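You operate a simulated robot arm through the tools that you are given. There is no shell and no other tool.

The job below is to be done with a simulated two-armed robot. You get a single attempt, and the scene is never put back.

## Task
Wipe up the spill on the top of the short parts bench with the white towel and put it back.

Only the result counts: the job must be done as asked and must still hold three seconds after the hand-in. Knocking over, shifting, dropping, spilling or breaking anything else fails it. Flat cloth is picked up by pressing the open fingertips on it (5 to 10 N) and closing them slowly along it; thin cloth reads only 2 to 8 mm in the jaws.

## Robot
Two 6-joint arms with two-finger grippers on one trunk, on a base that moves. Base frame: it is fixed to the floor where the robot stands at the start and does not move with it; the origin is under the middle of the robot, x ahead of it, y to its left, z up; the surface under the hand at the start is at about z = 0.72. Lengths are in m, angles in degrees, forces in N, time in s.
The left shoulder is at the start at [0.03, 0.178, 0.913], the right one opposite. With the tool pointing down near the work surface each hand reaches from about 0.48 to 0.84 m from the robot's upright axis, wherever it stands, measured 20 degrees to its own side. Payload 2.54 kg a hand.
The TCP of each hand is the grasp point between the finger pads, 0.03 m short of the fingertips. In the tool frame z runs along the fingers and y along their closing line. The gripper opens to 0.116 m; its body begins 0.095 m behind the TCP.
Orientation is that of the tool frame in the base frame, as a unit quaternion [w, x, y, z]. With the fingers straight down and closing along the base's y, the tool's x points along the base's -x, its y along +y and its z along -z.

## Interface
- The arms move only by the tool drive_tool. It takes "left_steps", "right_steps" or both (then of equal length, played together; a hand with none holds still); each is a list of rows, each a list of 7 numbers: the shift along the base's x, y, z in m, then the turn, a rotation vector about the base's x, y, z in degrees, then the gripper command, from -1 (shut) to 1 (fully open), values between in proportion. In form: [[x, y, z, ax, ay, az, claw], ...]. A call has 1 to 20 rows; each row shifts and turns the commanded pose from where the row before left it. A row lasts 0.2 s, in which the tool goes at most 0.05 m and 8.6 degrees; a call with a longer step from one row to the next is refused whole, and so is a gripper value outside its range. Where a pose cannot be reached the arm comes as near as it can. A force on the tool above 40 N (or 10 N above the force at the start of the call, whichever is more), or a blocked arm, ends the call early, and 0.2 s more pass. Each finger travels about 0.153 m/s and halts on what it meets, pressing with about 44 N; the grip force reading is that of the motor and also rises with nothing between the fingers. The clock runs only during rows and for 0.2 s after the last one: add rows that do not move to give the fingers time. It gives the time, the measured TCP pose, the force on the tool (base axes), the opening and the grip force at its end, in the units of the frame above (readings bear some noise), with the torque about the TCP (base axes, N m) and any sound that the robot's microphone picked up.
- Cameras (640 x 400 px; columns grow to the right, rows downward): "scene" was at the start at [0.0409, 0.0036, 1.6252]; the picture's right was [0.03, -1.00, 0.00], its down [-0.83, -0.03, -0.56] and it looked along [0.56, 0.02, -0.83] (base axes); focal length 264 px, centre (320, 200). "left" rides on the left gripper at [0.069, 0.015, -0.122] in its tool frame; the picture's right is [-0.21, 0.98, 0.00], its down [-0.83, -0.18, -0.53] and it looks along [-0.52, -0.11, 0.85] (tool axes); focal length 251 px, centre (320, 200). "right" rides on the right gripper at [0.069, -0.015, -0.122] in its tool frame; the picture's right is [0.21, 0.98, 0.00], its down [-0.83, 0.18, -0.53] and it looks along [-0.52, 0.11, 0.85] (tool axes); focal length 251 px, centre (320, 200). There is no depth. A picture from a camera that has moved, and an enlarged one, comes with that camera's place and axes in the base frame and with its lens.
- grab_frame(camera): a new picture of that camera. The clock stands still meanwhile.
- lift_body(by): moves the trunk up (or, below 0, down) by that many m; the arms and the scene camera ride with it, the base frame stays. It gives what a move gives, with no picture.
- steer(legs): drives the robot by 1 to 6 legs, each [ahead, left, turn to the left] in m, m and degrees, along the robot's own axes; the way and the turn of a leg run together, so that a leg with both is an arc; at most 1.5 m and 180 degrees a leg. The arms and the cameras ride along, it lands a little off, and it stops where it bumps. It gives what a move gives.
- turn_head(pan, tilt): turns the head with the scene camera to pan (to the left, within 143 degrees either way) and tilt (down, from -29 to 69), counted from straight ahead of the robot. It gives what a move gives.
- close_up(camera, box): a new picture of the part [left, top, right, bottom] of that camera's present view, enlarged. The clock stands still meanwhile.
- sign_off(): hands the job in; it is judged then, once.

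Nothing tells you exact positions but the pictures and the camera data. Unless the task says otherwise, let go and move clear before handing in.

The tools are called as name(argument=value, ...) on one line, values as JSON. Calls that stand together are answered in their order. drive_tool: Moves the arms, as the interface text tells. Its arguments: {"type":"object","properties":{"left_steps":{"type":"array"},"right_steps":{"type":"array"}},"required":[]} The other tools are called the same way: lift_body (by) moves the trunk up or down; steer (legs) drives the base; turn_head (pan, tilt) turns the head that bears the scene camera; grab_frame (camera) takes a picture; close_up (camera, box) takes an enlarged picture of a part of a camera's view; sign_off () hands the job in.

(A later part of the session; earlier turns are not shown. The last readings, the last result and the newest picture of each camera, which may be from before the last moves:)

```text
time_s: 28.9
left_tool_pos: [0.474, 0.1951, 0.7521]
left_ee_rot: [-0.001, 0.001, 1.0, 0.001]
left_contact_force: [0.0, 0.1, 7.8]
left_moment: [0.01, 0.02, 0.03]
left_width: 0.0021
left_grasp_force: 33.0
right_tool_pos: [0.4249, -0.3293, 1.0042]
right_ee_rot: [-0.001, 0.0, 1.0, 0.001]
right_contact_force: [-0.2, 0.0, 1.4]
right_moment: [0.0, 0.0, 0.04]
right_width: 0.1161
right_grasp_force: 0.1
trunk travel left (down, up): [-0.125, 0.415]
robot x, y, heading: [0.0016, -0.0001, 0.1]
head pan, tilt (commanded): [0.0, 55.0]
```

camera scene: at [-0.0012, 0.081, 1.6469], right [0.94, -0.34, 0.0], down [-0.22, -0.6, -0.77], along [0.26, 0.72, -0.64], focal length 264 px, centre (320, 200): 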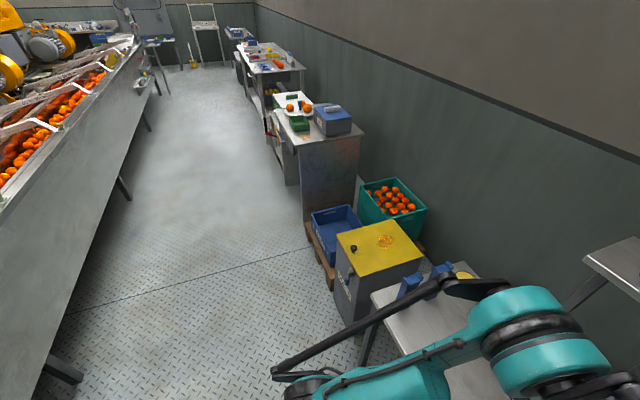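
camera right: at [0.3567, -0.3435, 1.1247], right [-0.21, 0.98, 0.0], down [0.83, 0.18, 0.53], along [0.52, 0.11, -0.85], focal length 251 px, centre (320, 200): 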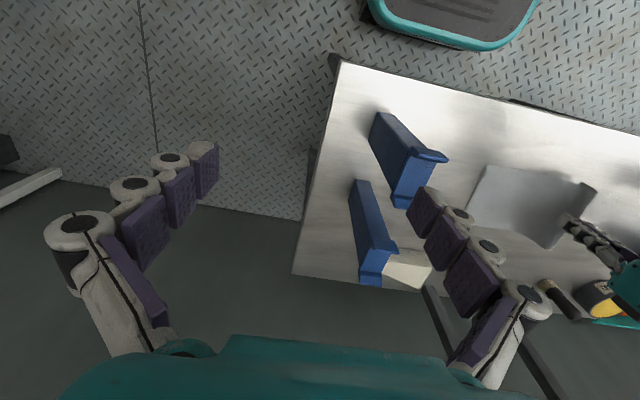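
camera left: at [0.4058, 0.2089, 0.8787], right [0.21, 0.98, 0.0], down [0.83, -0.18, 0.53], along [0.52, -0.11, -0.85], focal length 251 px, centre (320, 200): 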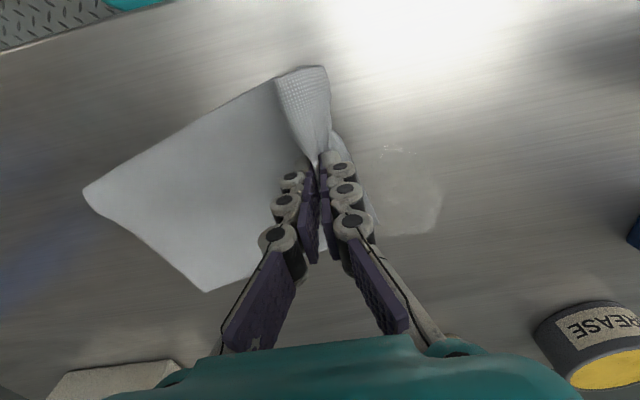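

Pressing with about 8 N. Now I stroke along x across the puddle, stepping left between strokes.

drive_tool(left_steps=[[0, 0.012, 0, 0, 0, 0, -1], [0.018, 0, 0, 0, 0, 0, -1], [0.018, 0, 0, 0, 0, 0, -1], [0.018, 0, 0, 0, 0, 0, -1], [0.018, 0, 0, 0, 0, 0, -1], [0.02, 0, 0, 0, 0, 0, -1], [0, 0.015, 0, 0, 0, 0, -1], [-0.018, 0, 0, 0, 0, 0, -1], [-0.018, 0, 0, 0, 0, 0, -1], [-0.018, 0, 0, 0, 0, 0, -1], [-0.018, 0, 0, 0, 0, 0, -1], [-0.022, 0, 0, 0, 0, 0, -1], [0, 0, 0, 0, 0, 0, -1]])

grab_frame(camera="left")

close_up(camera="scene", box=[160, 150, 440, 325])

```text
time_s: 31.7
left_tool_pos: [0.4722, 0.2223, 0.7511]
left_ee_rot: [0.0, -0.001, 1.0, 0.0]
left_contact_force: [0.8, 0.5, -2.6]
left_moment: [0.01, 0.02, -0.01]
left_width: 0.0025
left_grasp_force: 29.1
right_tool_pos: [0.4249, -0.3291, 1.0024]
right_ee_rot: [0.0, 0.001, 1.0, 0.0]
right_contact_force: [0.4, -0.3, 0.2]
right_moment: [0.01, -0.01, 0.01]
right_width: 0.1162
right_grasp_force: 0.1
trunk travel left (down, up): [-0.125, 0.415]
robot x, y, heading: [0.0031, -0.0011, 0.2]
head pan, tilt (commanded): [0.0, 55.0]
```

```text
taken
camera left: at [0.4028, 0.2356, 0.875], right [0.21, 0.98, 0.0], down [0.83, -0.18, 0.53], along [0.52, -0.11, -0.85], focal length 251 px, centre (320, 200)
```

left: 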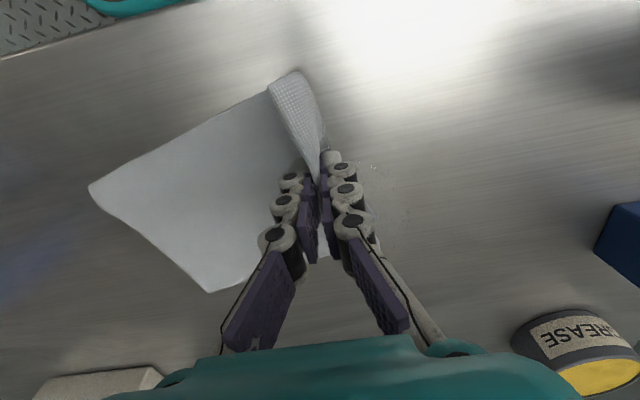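

```text
2.29 times, centred on (300, 238) of scene
camera zoom: at [0.0421, 0.0012, 1.6262], right [0.0, -1.0, 0.0], down [-0.82, 0.0, -0.57], along [0.57, 0.0, -0.82], focal length 603 px, centre (366, 114)
```

zoom: 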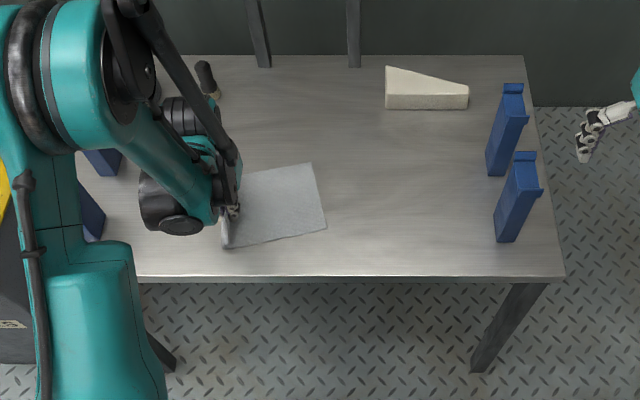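

The puddle is already fading, but the press force dropped, so fewer layers lie beneath the tips. I'll lower slightly to regain contact.

drive_tool(left_steps=[[0, 0.005, -0.001, 0, 0, 0, -1], [0, 0.005, -0.001, 0, 0, 0, -1], [0, 0, 0, 0, 0, 0, -1]])

```text
time_s: 32.5
left_tool_pos: [0.4719, 0.2319, 0.751]
left_ee_rot: [0.001, 0.0, 1.0, 0.001]
left_contact_force: [0.8, -2.1, 11.3]
left_moment: [-0.22, 0.01, -0.02]
left_width: 0.0064
left_grasp_force: 35.1
right_tool_pos: [0.4239, -0.328, 1.0038]
right_ee_rot: [0.0, 0.0, 1.0, 0.0]
right_contact_force: [-0.4, 0.5, -0.9]
right_moment: [-0.02, -0.06, 0.02]
right_width: 0.1161
right_grasp_force: 0.0
trunk travel left (down, up): [-0.125, 0.415]
robot x, y, heading: [-0.0004, -0.0032, -0.1]
head pan, tilt (commanded): [0.0, 55.0]
```

Contact is back at about 11 N. I continue with the next pair of strokes.

drive_tool(left_steps=[[0.018, 0, 0.0005, 0, 0, 0, -1], [0.018, 0, 0, 0, 0, 0, -1], [0.018, 0, 0, 0, 0, 0, -1], [0.018, 0, 0, 0, 0, 0, -1], [0.02, 0, 0, 0, 0, 0, -1], [0, 0.014, 0, 0, 0, 0, -1], [-0.018, 0, 0, 0, 0, 0, -1], [-0.018, 0, 0, 0, 0, 0, -1], [-0.018, 0, 0, 0, 0, 0, -1], [-0.018, 0, 0, 0, 0, 0, -1], [-0.02, 0, 0, 0, 0, 0, -1], [0, 0, 0, 0, 0, 0, -1]])

grab_frame(camera="left")

```text
time_s: 35.1
left_tool_pos: [0.4701, 0.2467, 0.7509]
left_ee_rot: [0.001, 0.0, 1.0, 0.001]
left_contact_force: [0.2, -0.4, 22.6]
left_moment: [-1.01, 0.07, 0.0]
left_width: 0.0051
left_grasp_force: 38.0
right_tool_pos: [0.4248, -0.3301, 1.0039]
right_ee_rot: [0.001, 0.0, 1.0, 0.0]
right_contact_force: [-0.9, -0.3, 0.2]
right_moment: [0.01, 0.0, 0.02]
right_width: 0.1161
right_grasp_force: 0.0
trunk travel left (down, up): [-0.125, 0.415]
robot x, y, heading: [0.0002, 0.0004, 0.2]
head pan, tilt (commanded): [0.0, 55.0]
```

```text
taken
camera left: at [0.402, 0.2598, 0.873], right [0.21, 0.98, 0.0], down [0.83, -0.18, 0.53], along [0.52, -0.11, -0.85], focal length 251 px, centre (320, 200)
```

left: 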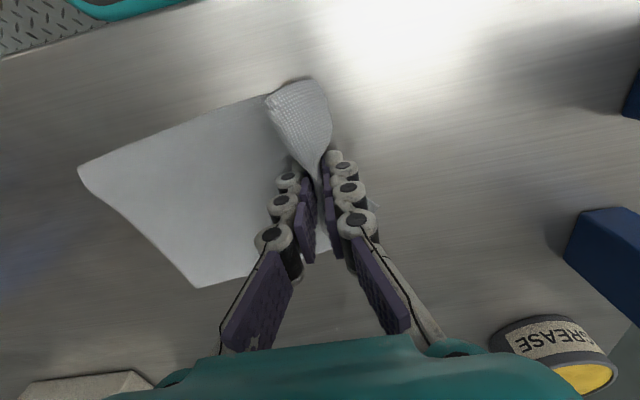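

The puddle is nearly invisible now. The force rose to 23 N, so I ease up 1 mm and finish the left part of the spill.

drive_tool(left_steps=[[0, 0.007, 0.001, 0, 0, 0, -1], [0, 0.007, 0, 0, 0, 0, -1], [0.018, 0, 0, 0, 0, 0, -1], [0.018, 0, 0, 0, 0, 0, -1], [0.018, 0, 0, 0, 0, 0, -1], [0.018, 0, 0, 0, 0, 0, -1], [0.02, 0, 0, 0, 0, 0, -1], [0, 0.014, 0, 0, 0, 0, -1], [-0.018, 0, 0, 0, 0, 0, -1], [-0.018, 0, 0, 0, 0, 0, -1], [-0.018, 0, 0, 0, 0, 0, -1], [-0.018, 0, 0, 0, 0, 0, -1], [-0.02, 0, 0, 0, 0, 0, -1], [0, 0, 0, 0, 0, 0, -1]])

grab_frame(camera="left")

close_up(camera="scene", box=[160, 150, 440, 325])

```text
time_s: 38.1
left_tool_pos: [0.4716, 0.2747, 0.7499]
left_ee_rot: [-0.001, 0.0, 1.0, 0.001]
left_contact_force: [-0.6, -0.2, 1.5]
left_moment: [-0.01, 0.03, -0.01]
left_width: 0.0059
left_grasp_force: 31.9
right_tool_pos: [0.4248, -0.33, 1.0031]
right_ee_rot: [0.0, 0.0, 1.0, 0.0]
right_contact_force: [0.4, -0.2, 0.5]
right_moment: [-0.01, 0.01, 0.04]
right_width: 0.116
right_grasp_force: 0.1
trunk travel left (down, up): [-0.125, 0.415]
robot x, y, heading: [-0.0019, -0.0009, 0.3]
head pan, tilt (commanded): [0.0, 55.0]
```

```text
taken
camera left: at [0.4038, 0.288, 0.874], right [0.21, 0.98, 0.0], down [0.83, -0.18, 0.53], along [0.52, -0.11, -0.85], focal length 251 px, centre (320, 200)
```

left: 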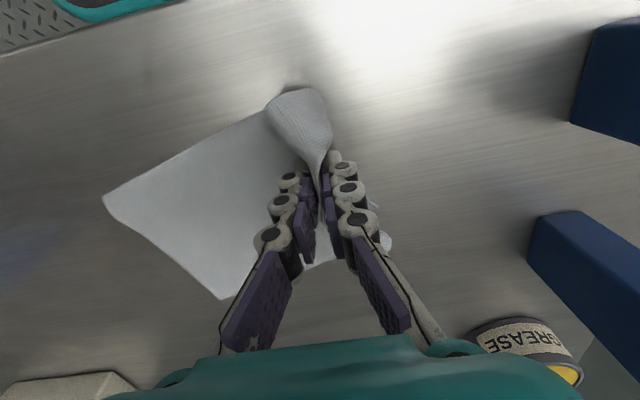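

```text
2.29 times, centred on (300, 238) of scene
camera zoom: at [0.0417, 0.001, 1.6263], right [0.0, -1.0, 0.0], down [-0.82, 0.0, -0.57], along [0.57, 0.0, -0.82], focal length 603 px, centre (366, 114)
```

zoom: 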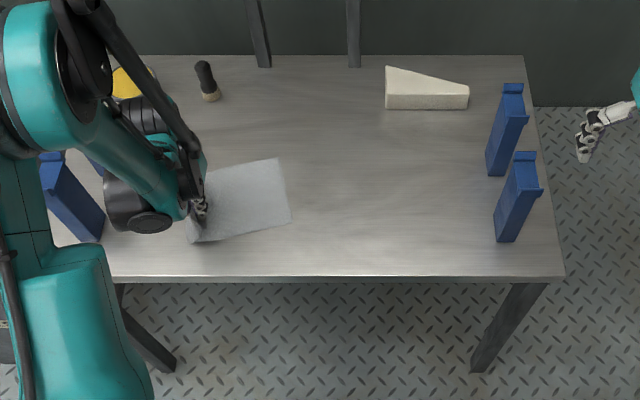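

The visible puddle is gone around the hand. I'll do one more light pass over the left edge, then lift to inspect the bench.

drive_tool(left_steps=[[0, 0.005, -0.001, 0, 0, 0, -1], [0, 0.005, -0.0005, 0, 0, 0, -1], [0.018, 0, 0, 0, 0, 0, -1], [0.018, 0, 0, 0, 0, 0, -1], [0.018, 0, 0, 0, 0, 0, -1], [0.018, 0, 0, 0, 0, 0, -1], [0.02, 0, 0, 0, 0, 0, -1], [0, 0, 0, 0, 0, 0, -1]])

```text
time_s: 39.9
left_tool_pos: [0.5627, 0.285, 0.7504]
left_ee_rot: [0.001, 0.001, 1.0, 0.001]
left_contact_force: [-1.2, -3.7, 5.0]
left_moment: [-0.45, -0.01, 0.01]
left_width: 0.0027
left_grasp_force: 28.2
right_tool_pos: [0.4242, -0.3293, 1.0034]
right_ee_rot: [0.001, 0.0, 1.0, 0.0]
right_contact_force: [-0.4, 0.4, -0.2]
right_moment: [0.01, -0.06, -0.01]
right_width: 0.1159
right_grasp_force: 0.0
trunk travel left (down, up): [-0.125, 0.415]
robot x, y, heading: [-0.0001, 0.0003, -0.1]
head pan, tilt (commanded): [0.0, 55.0]
```

Contact held at about 5 N through the last stroke. Now I lift the towel up and toward the right so it hangs clear, then inspect the bench.

drive_tool(left_steps=[[0, 0, 0.01, 0, 0, 0, -1], [-0.005, -0.008, 0.02, 0, 0, 0, -1], [-0.005, -0.01, 0.025, 0, 0, 0, -1], [-0.005, -0.012, 0.025, 0, 0, 0, -1], [-0.005, -0.015, 0.025, 0, 0, 0, -1], [-0.005, -0.02, 0.025, 0, 0, 0, -1], [-0.005, -0.02, 0.025, 0, 0, 0, -1], [0, -0.02, 0.025, 0, 0, 0, -1], [0, -0.02, 0.02, 0, 0, 0, -1], [0, -0.02, 0.01, 0, 0, 0, -1], [0, 0, 0, 0, 0, 0, -1], [0, 0, 0, 0, 0, 0, -1]])

grab_frame(camera="left")

close_up(camera="scene", box=[160, 150, 440, 325])

grab_frame(camera="right")

```text
time_s: 42.5
left_tool_pos: [0.5342, 0.1389, 0.9609]
left_ee_rot: [0.0, 0.0, 1.0, 0.0]
left_contact_force: [0.7, 0.7, 5.2]
left_moment: [0.02, 0.04, -0.04]
left_width: 0.0023
left_grasp_force: 33.6
right_tool_pos: [0.426, -0.329, 1.0032]
right_ee_rot: [0.0, 0.0, 1.0, 0.0]
right_contact_force: [0.3, -0.3, -1.0]
right_moment: [0.02, -0.01, 0.01]
right_width: 0.116
right_grasp_force: 0.1
trunk travel left (down, up): [-0.125, 0.415]
robot x, y, heading: [-0.0023, -0.0009, 0.0]
head pan, tilt (commanded): [0.0, 55.0]
```

```text
taken
camera left: at [0.4654, 0.1526, 1.0832], right [0.21, 0.98, 0.0], down [0.83, -0.18, 0.53], along [0.52, -0.11, -0.85], focal length 251 px, centre (320, 200)
```

left: 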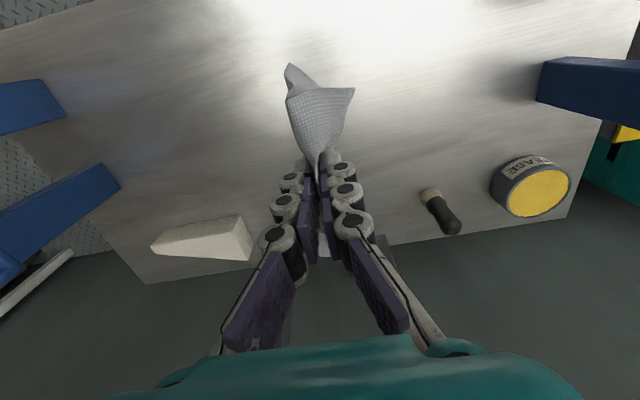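

```text
2.29 times, centred on (300, 238) of scene
camera zoom: at [0.0417, 0.0009, 1.6263], right [0.0, -1.0, 0.0], down [-0.82, 0.0, -0.57], along [0.57, 0.0, -0.82], focal length 603 px, centre (366, 114)
```

zoom: 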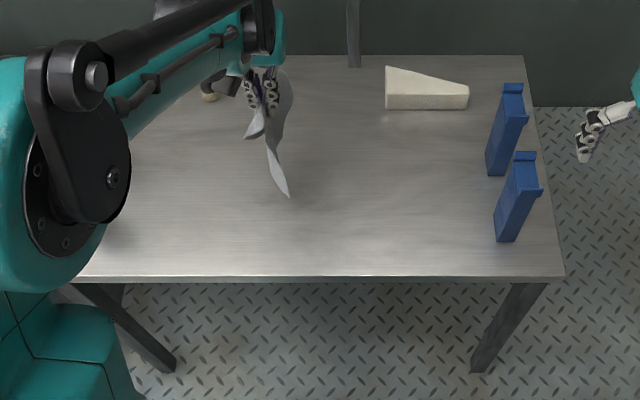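

```text
taken
camera right: at [0.3565, -0.3436, 1.1247], right [-0.21, 0.98, 0.0], down [0.83, 0.18, 0.53], along [0.52, 0.11, -0.85], focal length 251 px, centre (320, 200)
```

right: 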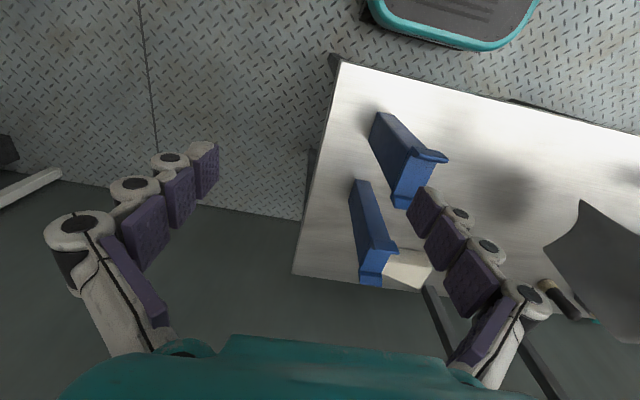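

The towel hangs from the jaws and the place where the puddle lay looks bare. I'll zoom in to confirm it is dry.

close_up(camera="left", box=[330, 10, 530, 135])

close_up(camera="left", box=[220, 40, 420, 165])

close_up(camera="scene", box=[200, 200, 300, 262])

```text
3.20 times, centred on (430, 72) of left
camera zoom: at [0.4654, 0.1526, 1.0832], right [0.21, 0.98, 0.0], down [0.83, -0.18, 0.53], along [0.52, -0.11, -0.85], focal length 805 px, centre (-32, 608)
```

zoom: 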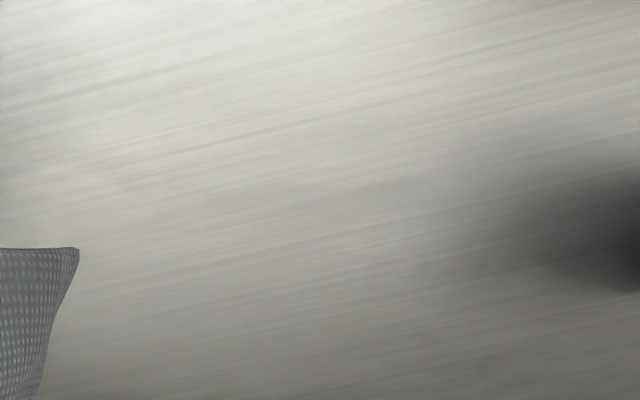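

```text
3.20 times, centred on (320, 102) of left
camera zoom: at [0.4654, 0.1526, 1.0832], right [0.21, 0.98, 0.0], down [0.83, -0.18, 0.53], along [0.52, -0.11, -0.85], focal length 805 px, centre (320, 512)
```

zoom: 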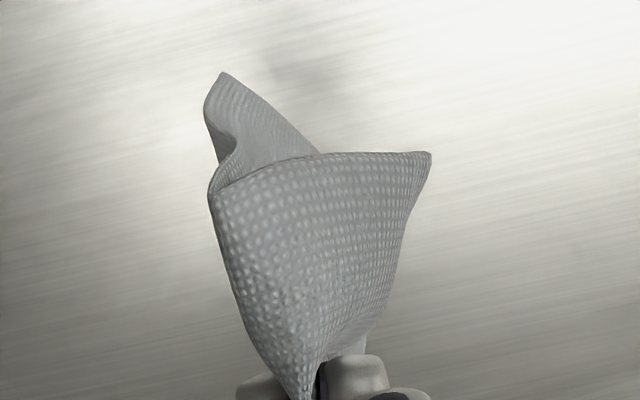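

```text
6.40 times, centred on (250, 231) of scene
camera zoom: at [0.0417, 0.0009, 1.6263], right [0.0, -1.0, 0.0], down [-0.82, 0.0, -0.57], along [0.57, 0.0, -0.82], focal length 1688 px, centre (768, 2)
```

zoom: 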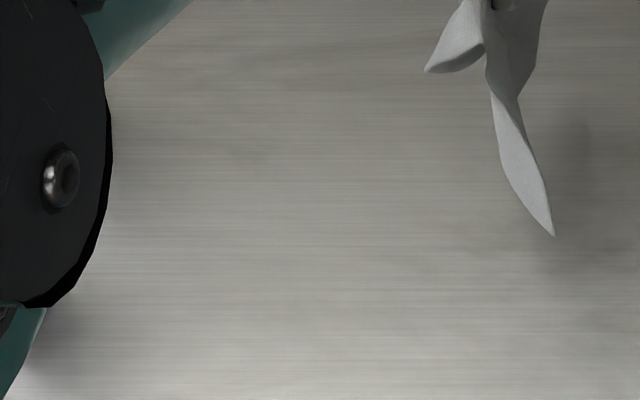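

The puddle is completely gone. Next I carry the hanging towel back right, high enough to clear everything, to above where its right end should go.

drive_tool(left_steps=[[0, -0.025, 0.005, 0, 0, 0, -1], [0, -0.03, 0, 0, 0, 0, -1], [0, -0.03, 0, 0, 0, 0, -1], [0, -0.03, 0, 0, 0, 0, -1], [0, -0.03, 0, 0, 0, 0, -1], [0, -0.03, 0, 0, 0, 0, -1], [0, -0.03, 0, 0, 0, 0, -1], [0, -0.03, 0, 0, 0, 0, -1], [0, -0.015, 0, 0, 0, 0, -1], [0, 0, 0, 0, 0, 0, -1], [0, 0, 0, 0, 0, 0, -1], [0, 0, 0, 0, 0, 0, -1]])

grab_frame(camera="left")

close_up(camera="scene", box=[160, 150, 440, 325])

grab_frame(camera="right")

```text
time_s: 45.1
left_tool_pos: [0.533, -0.1107, 0.9668]
left_ee_rot: [0.0, 0.0, 1.0, 0.001]
left_contact_force: [3.7, 2.6, -0.6]
left_moment: [-0.08, 0.03, 0.0]
left_width: 0.0052
left_grasp_force: 40.1
right_tool_pos: [0.4246, -0.3287, 1.0019]
right_ee_rot: [-0.001, 0.0, 1.0, -0.001]
right_contact_force: [0.9, 0.2, -0.1]
right_moment: [0.01, 0.03, 0.0]
right_width: 0.1159
right_grasp_force: 0.1
trunk travel left (down, up): [-0.125, 0.415]
robot x, y, heading: [-0.0016, 0.0015, -0.0]
head pan, tilt (commanded): [0.0, 55.0]
```

```text
taken
camera left: at [0.4657, -0.0974, 1.0879], right [0.21, 0.98, 0.0], down [0.83, -0.18, 0.53], along [0.52, -0.11, -0.85], focal length 251 px, centre (320, 200)
```

left: 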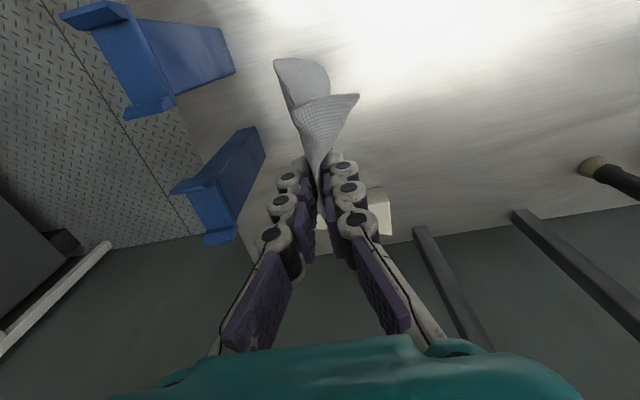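

```text
2.29 times, centred on (300, 238) of scene
camera zoom: at [0.0416, 0.0013, 1.6263], right [0.0, -1.0, 0.0], down [-0.82, 0.0, -0.57], along [0.57, 0.0, -0.82], focal length 603 px, centre (366, 114)
```

zoom: 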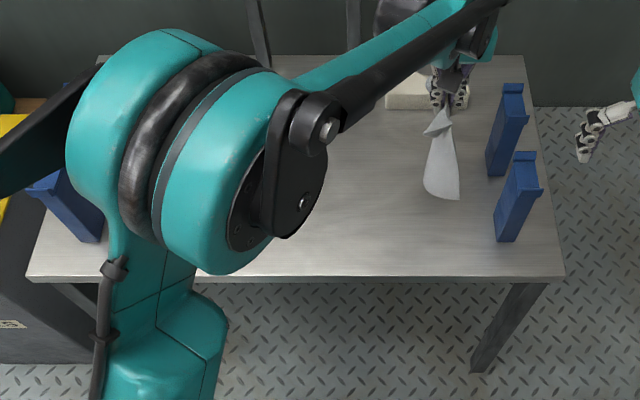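

```text
taken
camera right: at [0.3564, -0.3434, 1.1248], right [-0.21, 0.98, 0.0], down [0.83, 0.18, 0.53], along [0.52, 0.11, -0.85], focal length 251 px, centre (320, 200)
```

right: 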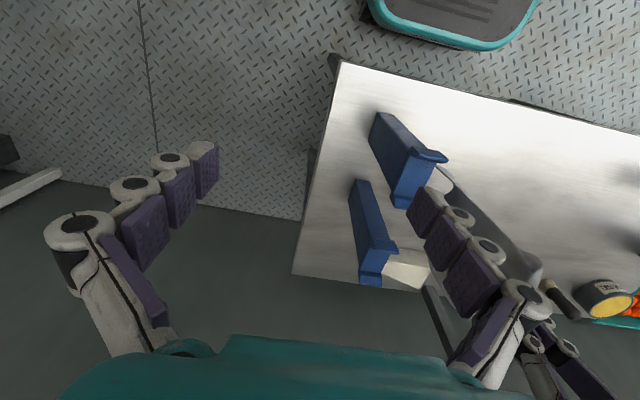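

The towel hangs clear with its lower end just over the bench near y ≈ −0.11. I lower until it touches, then begin laying it down by moving left as I go down.

drive_tool(left_steps=[[0, -0.005, -0.02, 0, 0, 0, -1], [0, 0, -0.02, 0, 0, 0, -1], [0, 0, -0.015, 0, 0, 0, -1], [0, 0, 0, 0, 0, 0, -1], [0, 0.006, -0.01, 0, 0, 0, -1], [0, 0.008, -0.01, 0, 0, 0, -1], [0, 0.01, -0.01, 0, 0, 0, -1], [0, 0.01, -0.01, 0, 0, 0, -1], [0, 0, 0, 0, 0, 0, -1]])

grab_frame(camera="left")

close_up(camera="scene", box=[240, 150, 440, 275])

grab_frame(camera="right")

```text
time_s: 47.1
left_tool_pos: [0.5335, -0.0813, 0.8706]
left_ee_rot: [0.0, 0.0, 1.0, 0.001]
left_contact_force: [-0.4, 0.2, -0.5]
left_moment: [0.0, -0.01, -0.02]
left_width: 0.0038
left_grasp_force: 29.6
right_tool_pos: [0.4245, -0.3303, 1.0027]
right_ee_rot: [0.0, 0.0, 1.0, -0.001]
right_contact_force: [0.4, 0.3, -0.4]
right_moment: [-0.01, -0.01, 0.01]
right_width: 0.1163
right_grasp_force: 0.0
trunk travel left (down, up): [-0.125, 0.415]
robot x, y, heading: [-0.0039, 0.0021, 0.0]
head pan, tilt (commanded): [0.0, 55.0]
```

```text
taken
camera left: at [0.4654, -0.069, 0.9923], right [0.21, 0.98, 0.0], down [0.83, -0.18, 0.53], along [0.52, -0.11, -0.85], focal length 251 px, centre (320, 200)
```

left: 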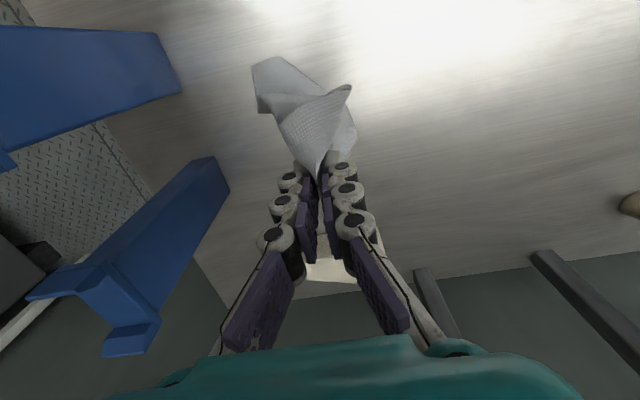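

```text
3.20 times, centred on (340, 212) of scene
camera zoom: at [0.0416, 0.001, 1.6263], right [0.0, -1.0, 0.0], down [-0.82, 0.0, -0.57], along [0.57, 0.0, -0.82], focal length 844 px, centre (256, 160)
```

zoom: 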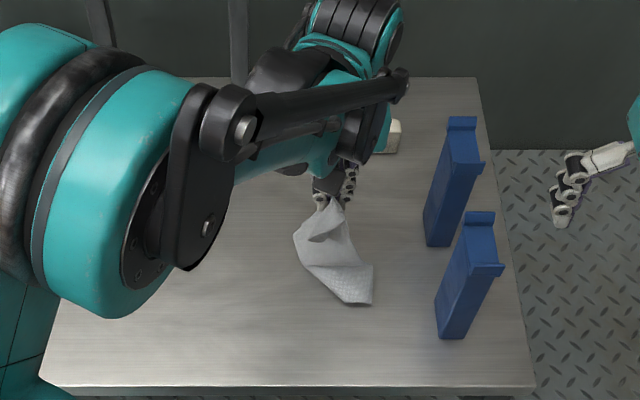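

```text
taken
camera right: at [0.3564, -0.3435, 1.1248], right [-0.21, 0.98, 0.0], down [0.83, 0.18, 0.53], along [0.52, 0.11, -0.85], focal length 251 px, centre (320, 200)
```

right: 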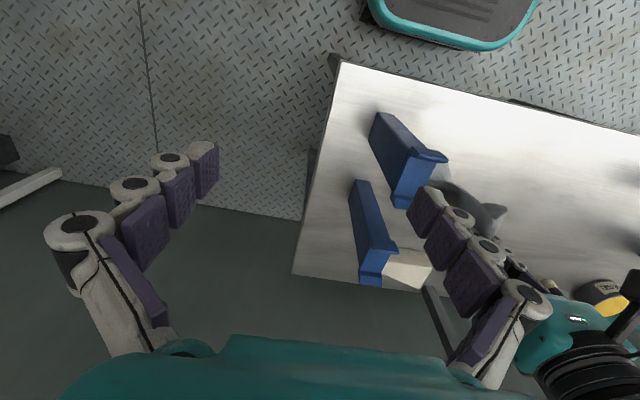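

The near right corner has touched down at about (0.468, −0.135), close to its original spot, though the cloth is a bit bunched. I continue moving left faster than down to straighten it.

drive_tool(left_steps=[[0, 0.012, -0.006, 0, 0, 0, -1], [0, 0.012, -0.006, 0, 0, 0, -1], [0, 0.012, -0.008, 0, 0, 0, -1], [0, 0.012, -0.008, 0, 0, 0, -1], [0, 0, 0, 0, 0, 0, -1]])

grab_frame(camera="left")

close_up(camera="scene", box=[240, 150, 440, 275])

```text
time_s: 48.3
left_tool_pos: [0.5332, -0.034, 0.8409]
left_ee_rot: [0.0, -0.001, 1.0, 0.001]
left_contact_force: [0.4, 0.5, -2.0]
left_moment: [0.0, 0.05, -0.04]
left_width: 0.0072
left_grasp_force: 36.0
right_tool_pos: [0.425, -0.3295, 1.0034]
right_ee_rot: [0.0, 0.0, 1.0, 0.0]
right_contact_force: [-0.6, -0.1, -0.4]
right_moment: [0.03, -0.01, 0.02]
right_width: 0.116
right_grasp_force: 0.1
trunk travel left (down, up): [-0.125, 0.415]
robot x, y, heading: [0.0007, -0.0028, 0.2]
head pan, tilt (commanded): [0.0, 55.0]
```

```text
taken
camera left: at [0.4653, -0.0203, 0.9645], right [0.21, 0.98, 0.0], down [0.83, -0.18, 0.53], along [0.52, -0.11, -0.85], focal length 251 px, centre (320, 200)
```

left: 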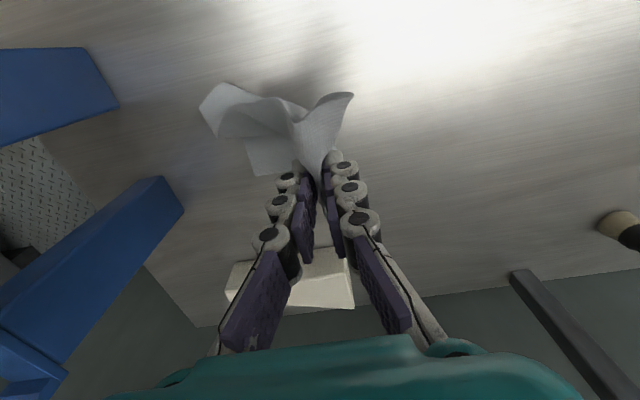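

```text
3.20 times, centred on (340, 212) of scene
camera zoom: at [0.0416, 0.0009, 1.6263], right [0.0, -1.0, 0.0], down [-0.82, 0.0, -0.57], along [0.57, 0.0, -0.82], focal length 844 px, centre (256, 160)
```

zoom: 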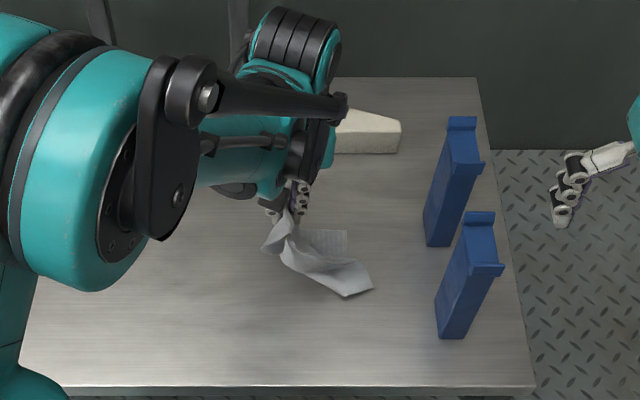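

Both right corners are on the bench now, at about (0.487, −0.136) and (0.559, −0.112), with some wrinkling between. I keep going left and down.

drive_tool(left_steps=[[0, 0.012, -0.008, 0, 0, 0, -1], [0, 0.012, -0.01, 0, 0, 0, -1], [0, 0.012, -0.01, 0, 0, 0, -1], [0, 0.012, -0.012, 0, 0, 0, -1], [0, 0.012, -0.015, 0, 0, 0, -1], [0, 0.006, -0.015, 0, 0, 0, -1], [0, 0, -0.01, 0, 0, 0, -1], [0, 0, 0, 0, 0, 0, -1]])

grab_frame(camera="left")

close_up(camera="scene", box=[240, 150, 440, 275])

```text
time_s: 50.1
left_tool_pos: [0.5341, 0.0335, 0.7616]
left_ee_rot: [0.0, 0.0, 1.0, 0.0]
left_contact_force: [-0.7, 0.0, 0.0]
left_moment: [0.02, 0.01, 0.02]
left_width: 0.0053
left_grasp_force: 31.1
right_tool_pos: [0.426, -0.3289, 1.0018]
right_ee_rot: [0.0, 0.0, 1.0, 0.0]
right_contact_force: [0.5, -1.2, 0.4]
right_moment: [0.0, 0.01, 0.03]
right_width: 0.1161
right_grasp_force: 0.1
trunk travel left (down, up): [-0.125, 0.415]
robot x, y, heading: [0.0014, 0.0018, 0.3]
head pan, tilt (commanded): [0.0, 55.0]
```

```text
taken
camera left: at [0.4657, 0.046, 0.8842], right [0.21, 0.98, 0.0], down [0.83, -0.18, 0.53], along [0.52, -0.11, -0.85], focal length 251 px, centre (320, 200)
```

left: 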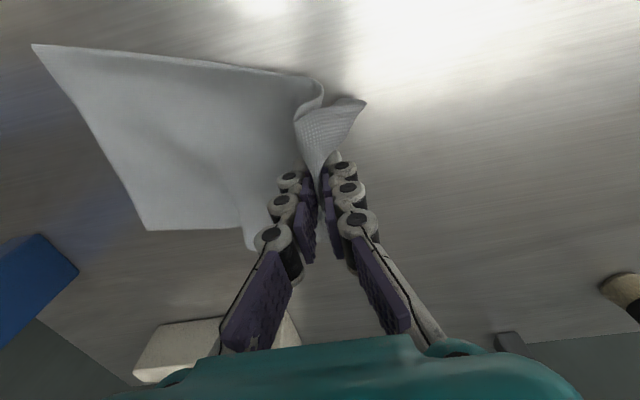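

```text
3.20 times, centred on (340, 212) of scene
camera zoom: at [0.0416, 0.0013, 1.6263], right [0.0, -1.0, 0.0], down [-0.82, 0.0, -0.57], along [0.57, 0.0, -0.82], focal length 844 px, centre (256, 160)
```

zoom: 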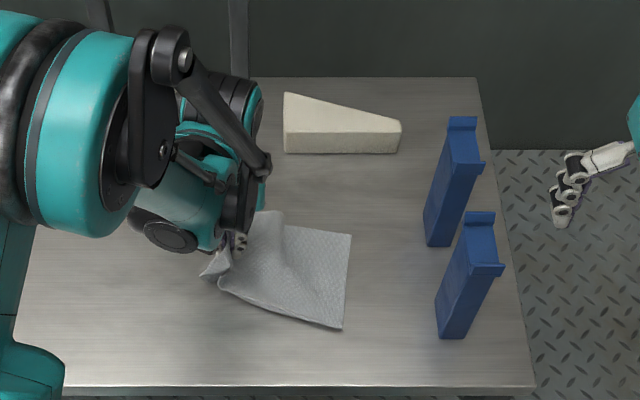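

The towel straightened out well. Its right edge now lies near y ≈ −0.11, about 4 cm left of its original spot and 3 cm nearer, which I can adjust later by pressing and sliding. I lower the pinch to the bench so I can open the fold there.

drive_tool(left_steps=[[0, 0, -0.004, 0, 0, 0, -1], [0, 0, -0.003, 0, 0, 0, -1], [0, 0, -0.0015, 0, 0, 0, -1], [0, 0, 0, 0, 0, 0, -1]])

```text
time_s: 51.1
left_tool_pos: [0.5345, 0.0333, 0.7542]
left_ee_rot: [0.0, 0.0, 1.0, 0.001]
left_contact_force: [-0.3, -0.3, -1.3]
left_moment: [-0.02, 0.02, -0.04]
left_width: 0.0037
left_grasp_force: 30.6
right_tool_pos: [0.4257, -0.3302, 1.0027]
right_ee_rot: [0.0, 0.0, 1.0, 0.0]
right_contact_force: [-0.2, 0.3, -0.4]
right_moment: [0.0, 0.0, 0.0]
right_width: 0.1162
right_grasp_force: 0.0
trunk travel left (down, up): [-0.125, 0.415]
robot x, y, heading: [-0.0017, -0.0014, 0.4]
head pan, tilt (commanded): [0.0, 55.0]
```

drive_tool(left_steps=[[0, 0, -0.002, 0, 0, 0, -1], [0, 0, -0.0015, 0, 0, 0, -1], [0, 0, -0.001, 0, 0, 0, -1], [0, 0, 0, 0, 0, 0, -1]])

```text
time_s: 52.1
left_tool_pos: [0.5329, 0.0326, 0.7498]
left_ee_rot: [0.001, 0.0, 1.0, 0.0]
left_contact_force: [-0.4, -3.2, 13.4]
left_moment: [0.0, -0.08, -0.02]
left_width: 0.0047
left_grasp_force: 30.5
right_tool_pos: [0.4234, -0.3288, 1.0031]
right_ee_rot: [0.002, 0.001, 1.0, 0.0]
right_contact_force: [0.7, -0.5, -0.1]
right_moment: [-0.03, 0.0, -0.02]
right_width: 0.1161
right_grasp_force: 0.0
trunk travel left (down, up): [-0.125, 0.415]
robot x, y, heading: [0.0006, -0.001, 0.1]
head pan, tilt (commanded): [0.0, 55.0]
```

Contact at 13 N. I open slowly to about 6 cm while pressing lightly, so that the fold spreads flat.

drive_tool(left_steps=[[0, 0, 0, 0, 0, 0, -0.9], [0, 0, 0, 0, 0, 0, -0.8], [0, 0, -0.0005, 0, 0, 0, -0.7], [0, 0, -0.0005, 0, 0, 0, -0.6], [0, 0, 0, 0, 0, 0, -0.5], [0, 0, -0.0005, 0, 0, 0, -0.4], [0, 0, 0, 0, 0, 0, -0.3], [0, 0, -0.0005, 0, 0, 0, -0.2], [0, 0, 0, 0, 0, 0, -0.1], [0, 0, 0, 0, 0, 0, 0.03], [0, 0, 0, 0, 0, 0, 0.03]])

grab_frame(camera="left")

close_up(camera="scene", box=[240, 150, 440, 275])

```text
time_s: 54.5
left_tool_pos: [0.5335, 0.0332, 0.747]
left_ee_rot: [0.0, 0.0, 1.0, 0.001]
left_contact_force: [1.1, -1.1, 3.4]
left_moment: [0.01, 0.05, -0.02]
left_width: 0.062
left_grasp_force: 0.1
right_tool_pos: [0.4259, -0.3282, 1.003]
right_ee_rot: [0.001, 0.001, 1.0, 0.0]
right_contact_force: [-0.3, -0.4, 0.7]
right_moment: [0.0, 0.0, 0.02]
right_width: 0.1158
right_grasp_force: 0.0
trunk travel left (down, up): [-0.125, 0.415]
robot x, y, heading: [0.0009, -0.0016, -0.2]
head pan, tilt (commanded): [0.0, 55.0]
```

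```text
taken
camera left: at [0.4655, 0.0456, 0.8697], right [0.21, 0.98, 0.0], down [0.83, -0.18, 0.53], along [0.52, -0.11, -0.85], focal length 251 px, centre (320, 200)
```

left: 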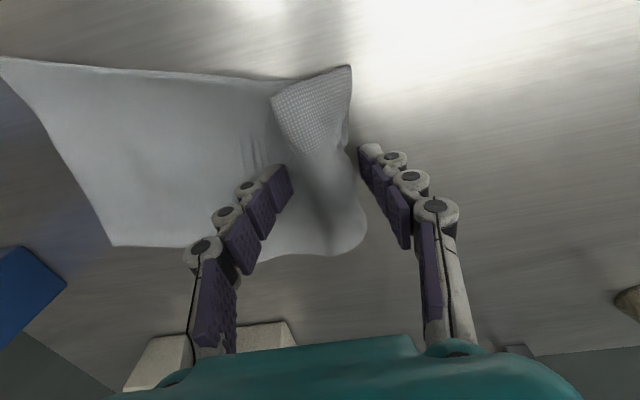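

```text
3.20 times, centred on (340, 212) of scene
camera zoom: at [0.0415, 0.0011, 1.6263], right [0.0, -1.0, 0.0], down [-0.82, 0.0, -0.57], along [0.57, 0.0, -0.82], focal length 844 px, centre (256, 160)
```

zoom: 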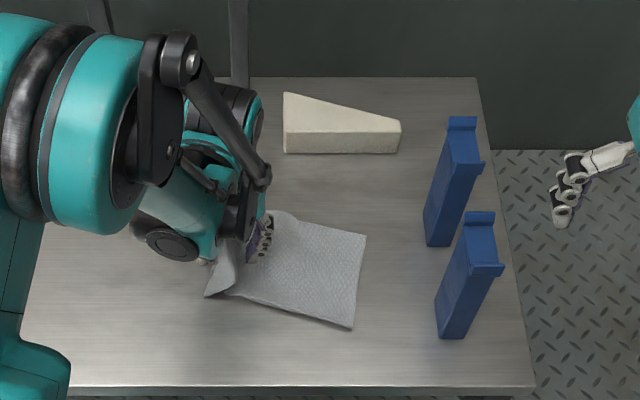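

The fold has largely opened and the right edge moved back to the right. I lift the hand clear to see how the towel lies.

drive_tool(left_steps=[[0, 0, 0.005, 0, 0, 0, 0.05], [0, 0, 0.02, 0, 0, 0, 0.05], [0, 0.02, 0.035, 0, 0, 0, 0.05], [0, 0.03, 0.035, 0, 0, 0, 0.05], [0, 0.045, 0.01, 0, 0, 0, 0.05], [0, 0.045, 0.01, 0, 0, 0, 0.05], [0, 0.045, 0.01, 0, 0, 0, 0.05], [0, 0.045, 0.01, 0, 0, 0, 0.05], [0, 0, 0, 0, 0, 0, 0.05]])

grab_frame(camera="left")

close_up(camera="scene", box=[240, 150, 440, 275])

```text
time_s: 56.5
left_tool_pos: [0.5355, 0.2632, 0.8817]
left_ee_rot: [0.0, 0.0, 1.0, 0.001]
left_contact_force: [-0.4, 0.1, -0.1]
left_moment: [0.02, -0.01, -0.01]
left_width: 0.061
left_grasp_force: 0.1
right_tool_pos: [0.4244, -0.3296, 1.0029]
right_ee_rot: [0.0, 0.0, 1.0, 0.0]
right_contact_force: [0.9, 0.0, -0.6]
right_moment: [-0.01, 0.01, 0.01]
right_width: 0.1158
right_grasp_force: 0.1
trunk travel left (down, up): [-0.125, 0.415]
robot x, y, heading: [0.0027, -0.0007, 0.2]
head pan, tilt (commanded): [0.0, 55.0]
```

```text
taken
camera left: at [0.4659, 0.2763, 1.0039], right [0.21, 0.98, 0.0], down [0.83, -0.18, 0.53], along [0.52, -0.11, -0.85], focal length 251 px, centre (320, 200)
```

left: 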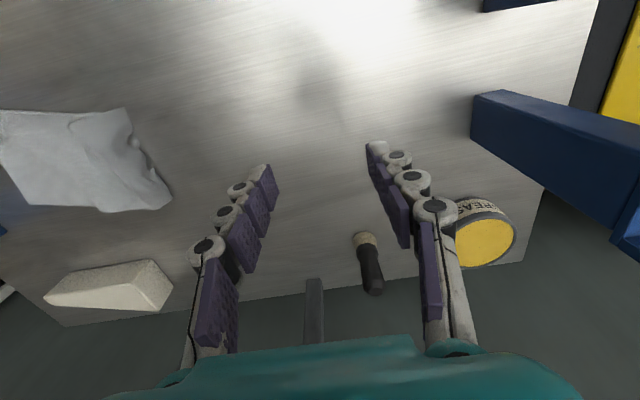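

```text
3.20 times, centred on (340, 212) of scene
camera zoom: at [0.042, 0.0005, 1.6262], right [0.0, -1.0, 0.0], down [-0.82, 0.0, -0.57], along [0.57, 0.0, -0.82], focal length 844 px, centre (256, 160)
```

zoom: 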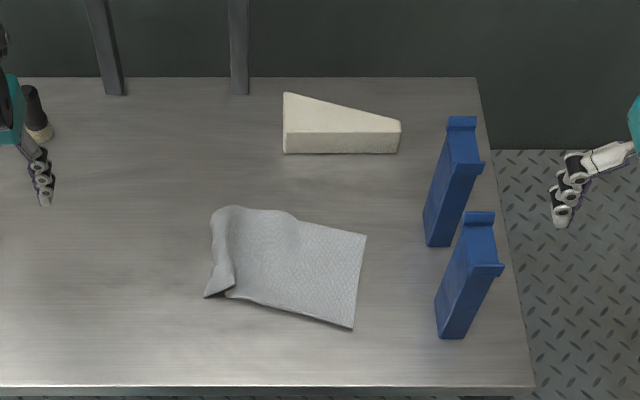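

The towel is back in place within about 2 cm on average. It is slightly turned, and a fold remains along its left edge. I'll press the open fingertips on its right half and slide it a little away and to the right, which should also pull the fold out.

drive_tool(left_steps=[[-0.005, -0.04, 0, 0, 0, 0, 0.05], [-0.005, -0.04, 0, 0, 0, 0, 0.05], [-0.005, -0.04, 0, 0, 0, 0, 0.05], [-0.005, -0.04, 0, 0, 0, 0, 0.05], [-0.005, -0.04, -0.01, 0, 0, 0, 0.05], [-0.005, -0.04, -0.015, 0, 0, 0, 0.05], [-0.005, -0.04, -0.02, 0, 0, 0, 0.05], [-0.004, -0.043, -0.02, 0, 0, 0, 0.05], [0, 0, -0.02, 0, 0, 0, 0.05], [0, 0, -0.02, 0, 0, 0, 0.05], [0, 0, -0.015, 0, 0, 0, 0.05], [0, 0, 0, 0, 0, 0, 0.05]])

grab_frame(camera="left")

close_up(camera="scene", box=[240, 150, 440, 275])

```text
time_s: 59.1
left_tool_pos: [0.4943, -0.0603, 0.7628]
left_ee_rot: [0.0, -0.001, 1.0, 0.001]
left_contact_force: [0.2, 1.3, 0.9]
left_moment: [0.02, -0.01, -0.02]
left_width: 0.0609
left_grasp_force: 0.0
right_tool_pos: [0.4257, -0.3299, 1.0023]
right_ee_rot: [-0.001, 0.0, 1.0, 0.0]
right_contact_force: [-0.2, 0.6, 0.4]
right_moment: [0.02, -0.01, -0.02]
right_width: 0.1163
right_grasp_force: 0.0
trunk travel left (down, up): [-0.125, 0.415]
robot x, y, heading: [-0.0002, -0.0022, 0.1]
head pan, tilt (commanded): [0.0, 55.0]
```

```text
taken
camera left: at [0.4258, -0.0469, 0.8849], right [0.21, 0.98, 0.0], down [0.83, -0.18, 0.53], along [0.52, -0.11, -0.85], focal length 251 px, centre (320, 200)
```

left: 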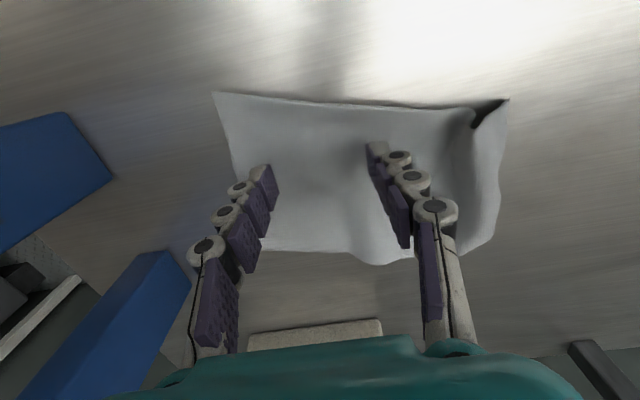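

```text
3.20 times, centred on (340, 212) of scene
camera zoom: at [0.0416, 0.001, 1.6263], right [0.0, -1.0, 0.0], down [-0.82, 0.0, -0.57], along [0.57, 0.0, -0.82], focal length 844 px, centre (256, 160)
```

zoom: 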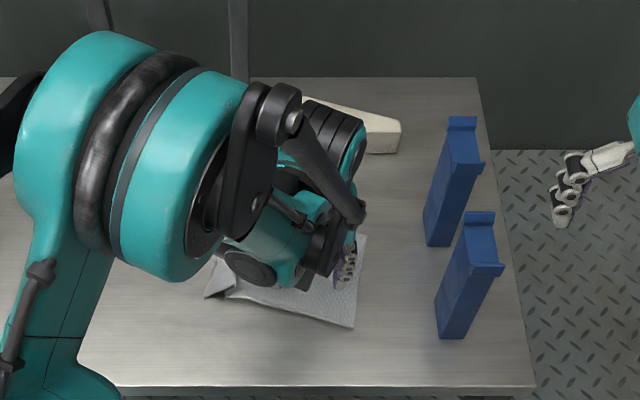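

The fingertips hover over the right half of the towel. I lower in small steps to a light press.

drive_tool(left_steps=[[0, 0, -0.006, 0, 0, 0, 0.05], [0, 0, -0.005, 0, 0, 0, 0.05], [0, 0, -0.002, 0, 0, 0, 0.05], [0, 0, -0.002, 0, 0, 0, 0.05], [0, 0, 0, 0, 0, 0, 0.05]])

```text
time_s: 60.3
left_tool_pos: [0.4954, -0.0597, 0.7474]
left_ee_rot: [0.0, 0.0, 1.0, 0.001]
left_contact_force: [-1.8, -0.4, 9.9]
left_moment: [0.08, 0.04, 0.02]
left_width: 0.0644
left_grasp_force: 2.2
right_tool_pos: [0.4257, -0.3281, 1.0026]
right_ee_rot: [0.0, 0.0, 1.0, 0.0]
right_contact_force: [0.9, 0.7, -0.4]
right_moment: [-0.03, 0.01, 0.03]
right_width: 0.1161
right_grasp_force: 0.1
trunk travel left (down, up): [-0.125, 0.415]
robot x, y, heading: [0.0012, 0.0033, 0.0]
head pan, tilt (commanded): [0.0, 55.0]
stopped in row 5 (left hand): the force on the tool passed its limit at 47 N (the readings are from after the stop); the commanded pose is now the measured one
```

The force spiked briefly but has settled at about 10 N. Now I slide the cloth gently away from me and to the right.

drive_tool(left_steps=[[0.005, -0.004, 0, 0, 0, 0, 0.05], [0.005, -0.004, 0, 0, 0, 0, 0.05], [0.005, -0.004, 0, 0, 0, 0, 0.05], [0.005, -0.004, 0, 0, 0, 0, 0.05], [0.005, -0.004, 0, 0, 0, 0, 0.05], [0.005, -0.004, 0, 0, 0, 0, 0.05], [0, 0, 0, 0, 0, 0, 0.05]])

grab_frame(camera="left")

close_up(camera="scene", box=[240, 150, 440, 275])

```text
time_s: 61.9
left_tool_pos: [0.5258, -0.0844, 0.7486]
left_ee_rot: [0.001, 0.0, 1.0, 0.001]
left_contact_force: [1.5, 0.2, 4.0]
left_moment: [0.01, -0.03, -0.01]
left_width: 0.0609
left_grasp_force: 0.0
right_tool_pos: [0.4253, -0.3299, 1.0034]
right_ee_rot: [0.0, 0.001, 1.0, 0.0]
right_contact_force: [0.9, -0.1, -0.5]
right_moment: [-0.01, 0.03, 0.0]
right_width: 0.1161
right_grasp_force: 0.0
trunk travel left (down, up): [-0.125, 0.415]
robot x, y, heading: [-0.0033, -0.0016, 0.0]
head pan, tilt (commanded): [0.0, 55.0]
```

```text
taken
camera left: at [0.457, -0.0709, 0.8708], right [0.21, 0.98, 0.0], down [0.83, -0.18, 0.53], along [0.52, -0.11, -0.85], focal length 251 px, centre (320, 200)
```

left: 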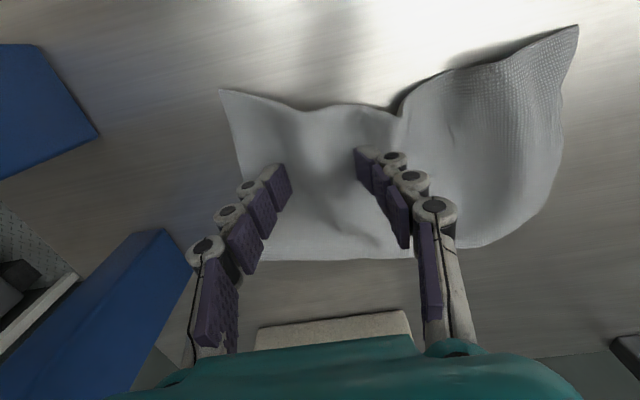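

```text
3.20 times, centred on (340, 212) of scene
camera zoom: at [0.0412, 0.0012, 1.6263], right [0.0, -1.0, 0.0], down [-0.82, 0.0, -0.57], along [0.57, 0.0, -0.82], focal length 844 px, centre (256, 160)
```

zoom: 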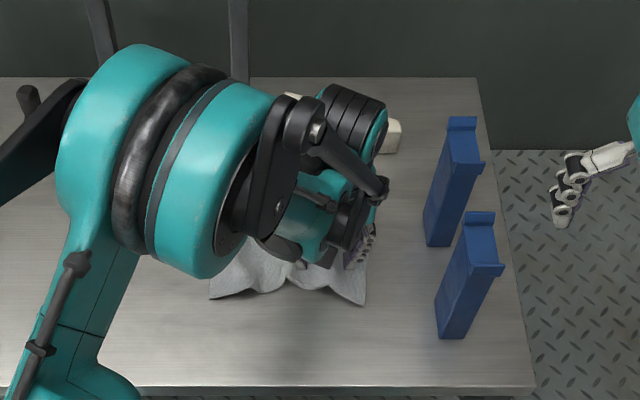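

The fold pulled open and the right end moved to the right. I lift straight up, clear the view and check.

drive_tool(left_steps=[[0, 0, 0.005, 0, 0, 0, 0.05], [0, 0, 0.02, 0, 0, 0, 0.05], [0, 0.02, 0.035, 0, 0, 0, 0.05], [0, 0.04, 0.03, 0, 0, 0, 0.05], [0, 0.045, 0.02, 0, 0, 0, 0.05], [0, 0.045, 0.01, 0, 0, 0, 0.05], [0, 0.045, 0, 0, 0, 0, 0.05], [0, 0.045, 0, 0, 0, 0, 0.05], [0, 0.045, 0, 0, 0, 0, 0.05], [0, 0.045, 0, 0, 0, 0, 0.05], [0, 0, 0, 0, 0, 0, 0.05]])

close_up(camera="scene", box=[240, 150, 440, 275])

grab_frame(camera="left")

```text
time_s: 64.3
left_tool_pos: [0.5262, 0.246, 0.8691]
left_ee_rot: [0.0, 0.0, 1.0, 0.001]
left_contact_force: [1.1, 1.1, 0.4]
left_moment: [0.0, -0.01, 0.01]
left_width: 0.0609
left_grasp_force: 0.1
right_tool_pos: [0.425, -0.329, 1.002]
right_ee_rot: [0.001, 0.0, 1.0, 0.0]
right_contact_force: [-1.1, -0.9, -0.1]
right_moment: [0.02, -0.01, 0.01]
right_width: 0.1159
right_grasp_force: 0.1
trunk travel left (down, up): [-0.125, 0.415]
robot x, y, heading: [-0.0055, -0.0003, 0.1]
head pan, tilt (commanded): [0.0, 55.0]
```

```text
3.20 times, centred on (340, 212) of scene
camera zoom: at [0.0419, 0.0005, 1.6263], right [0.0, -1.0, 0.0], down [-0.82, 0.0, -0.57], along [0.57, 0.0, -0.82], focal length 844 px, centre (256, 160)
```

zoom: 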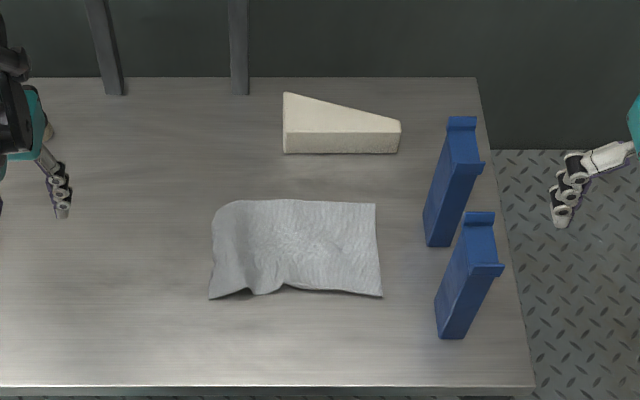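

```text
taken
camera left: at [0.4574, 0.2597, 0.9907], right [0.21, 0.98, 0.0], down [0.83, -0.18, 0.53], along [0.52, -0.11, -0.85], focal length 251 px, centre (320, 200)
```

left: 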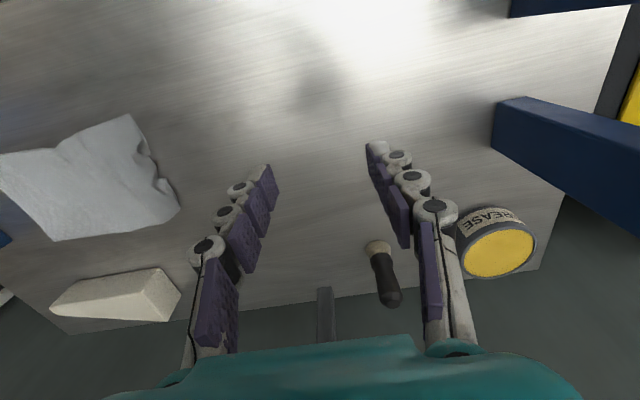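

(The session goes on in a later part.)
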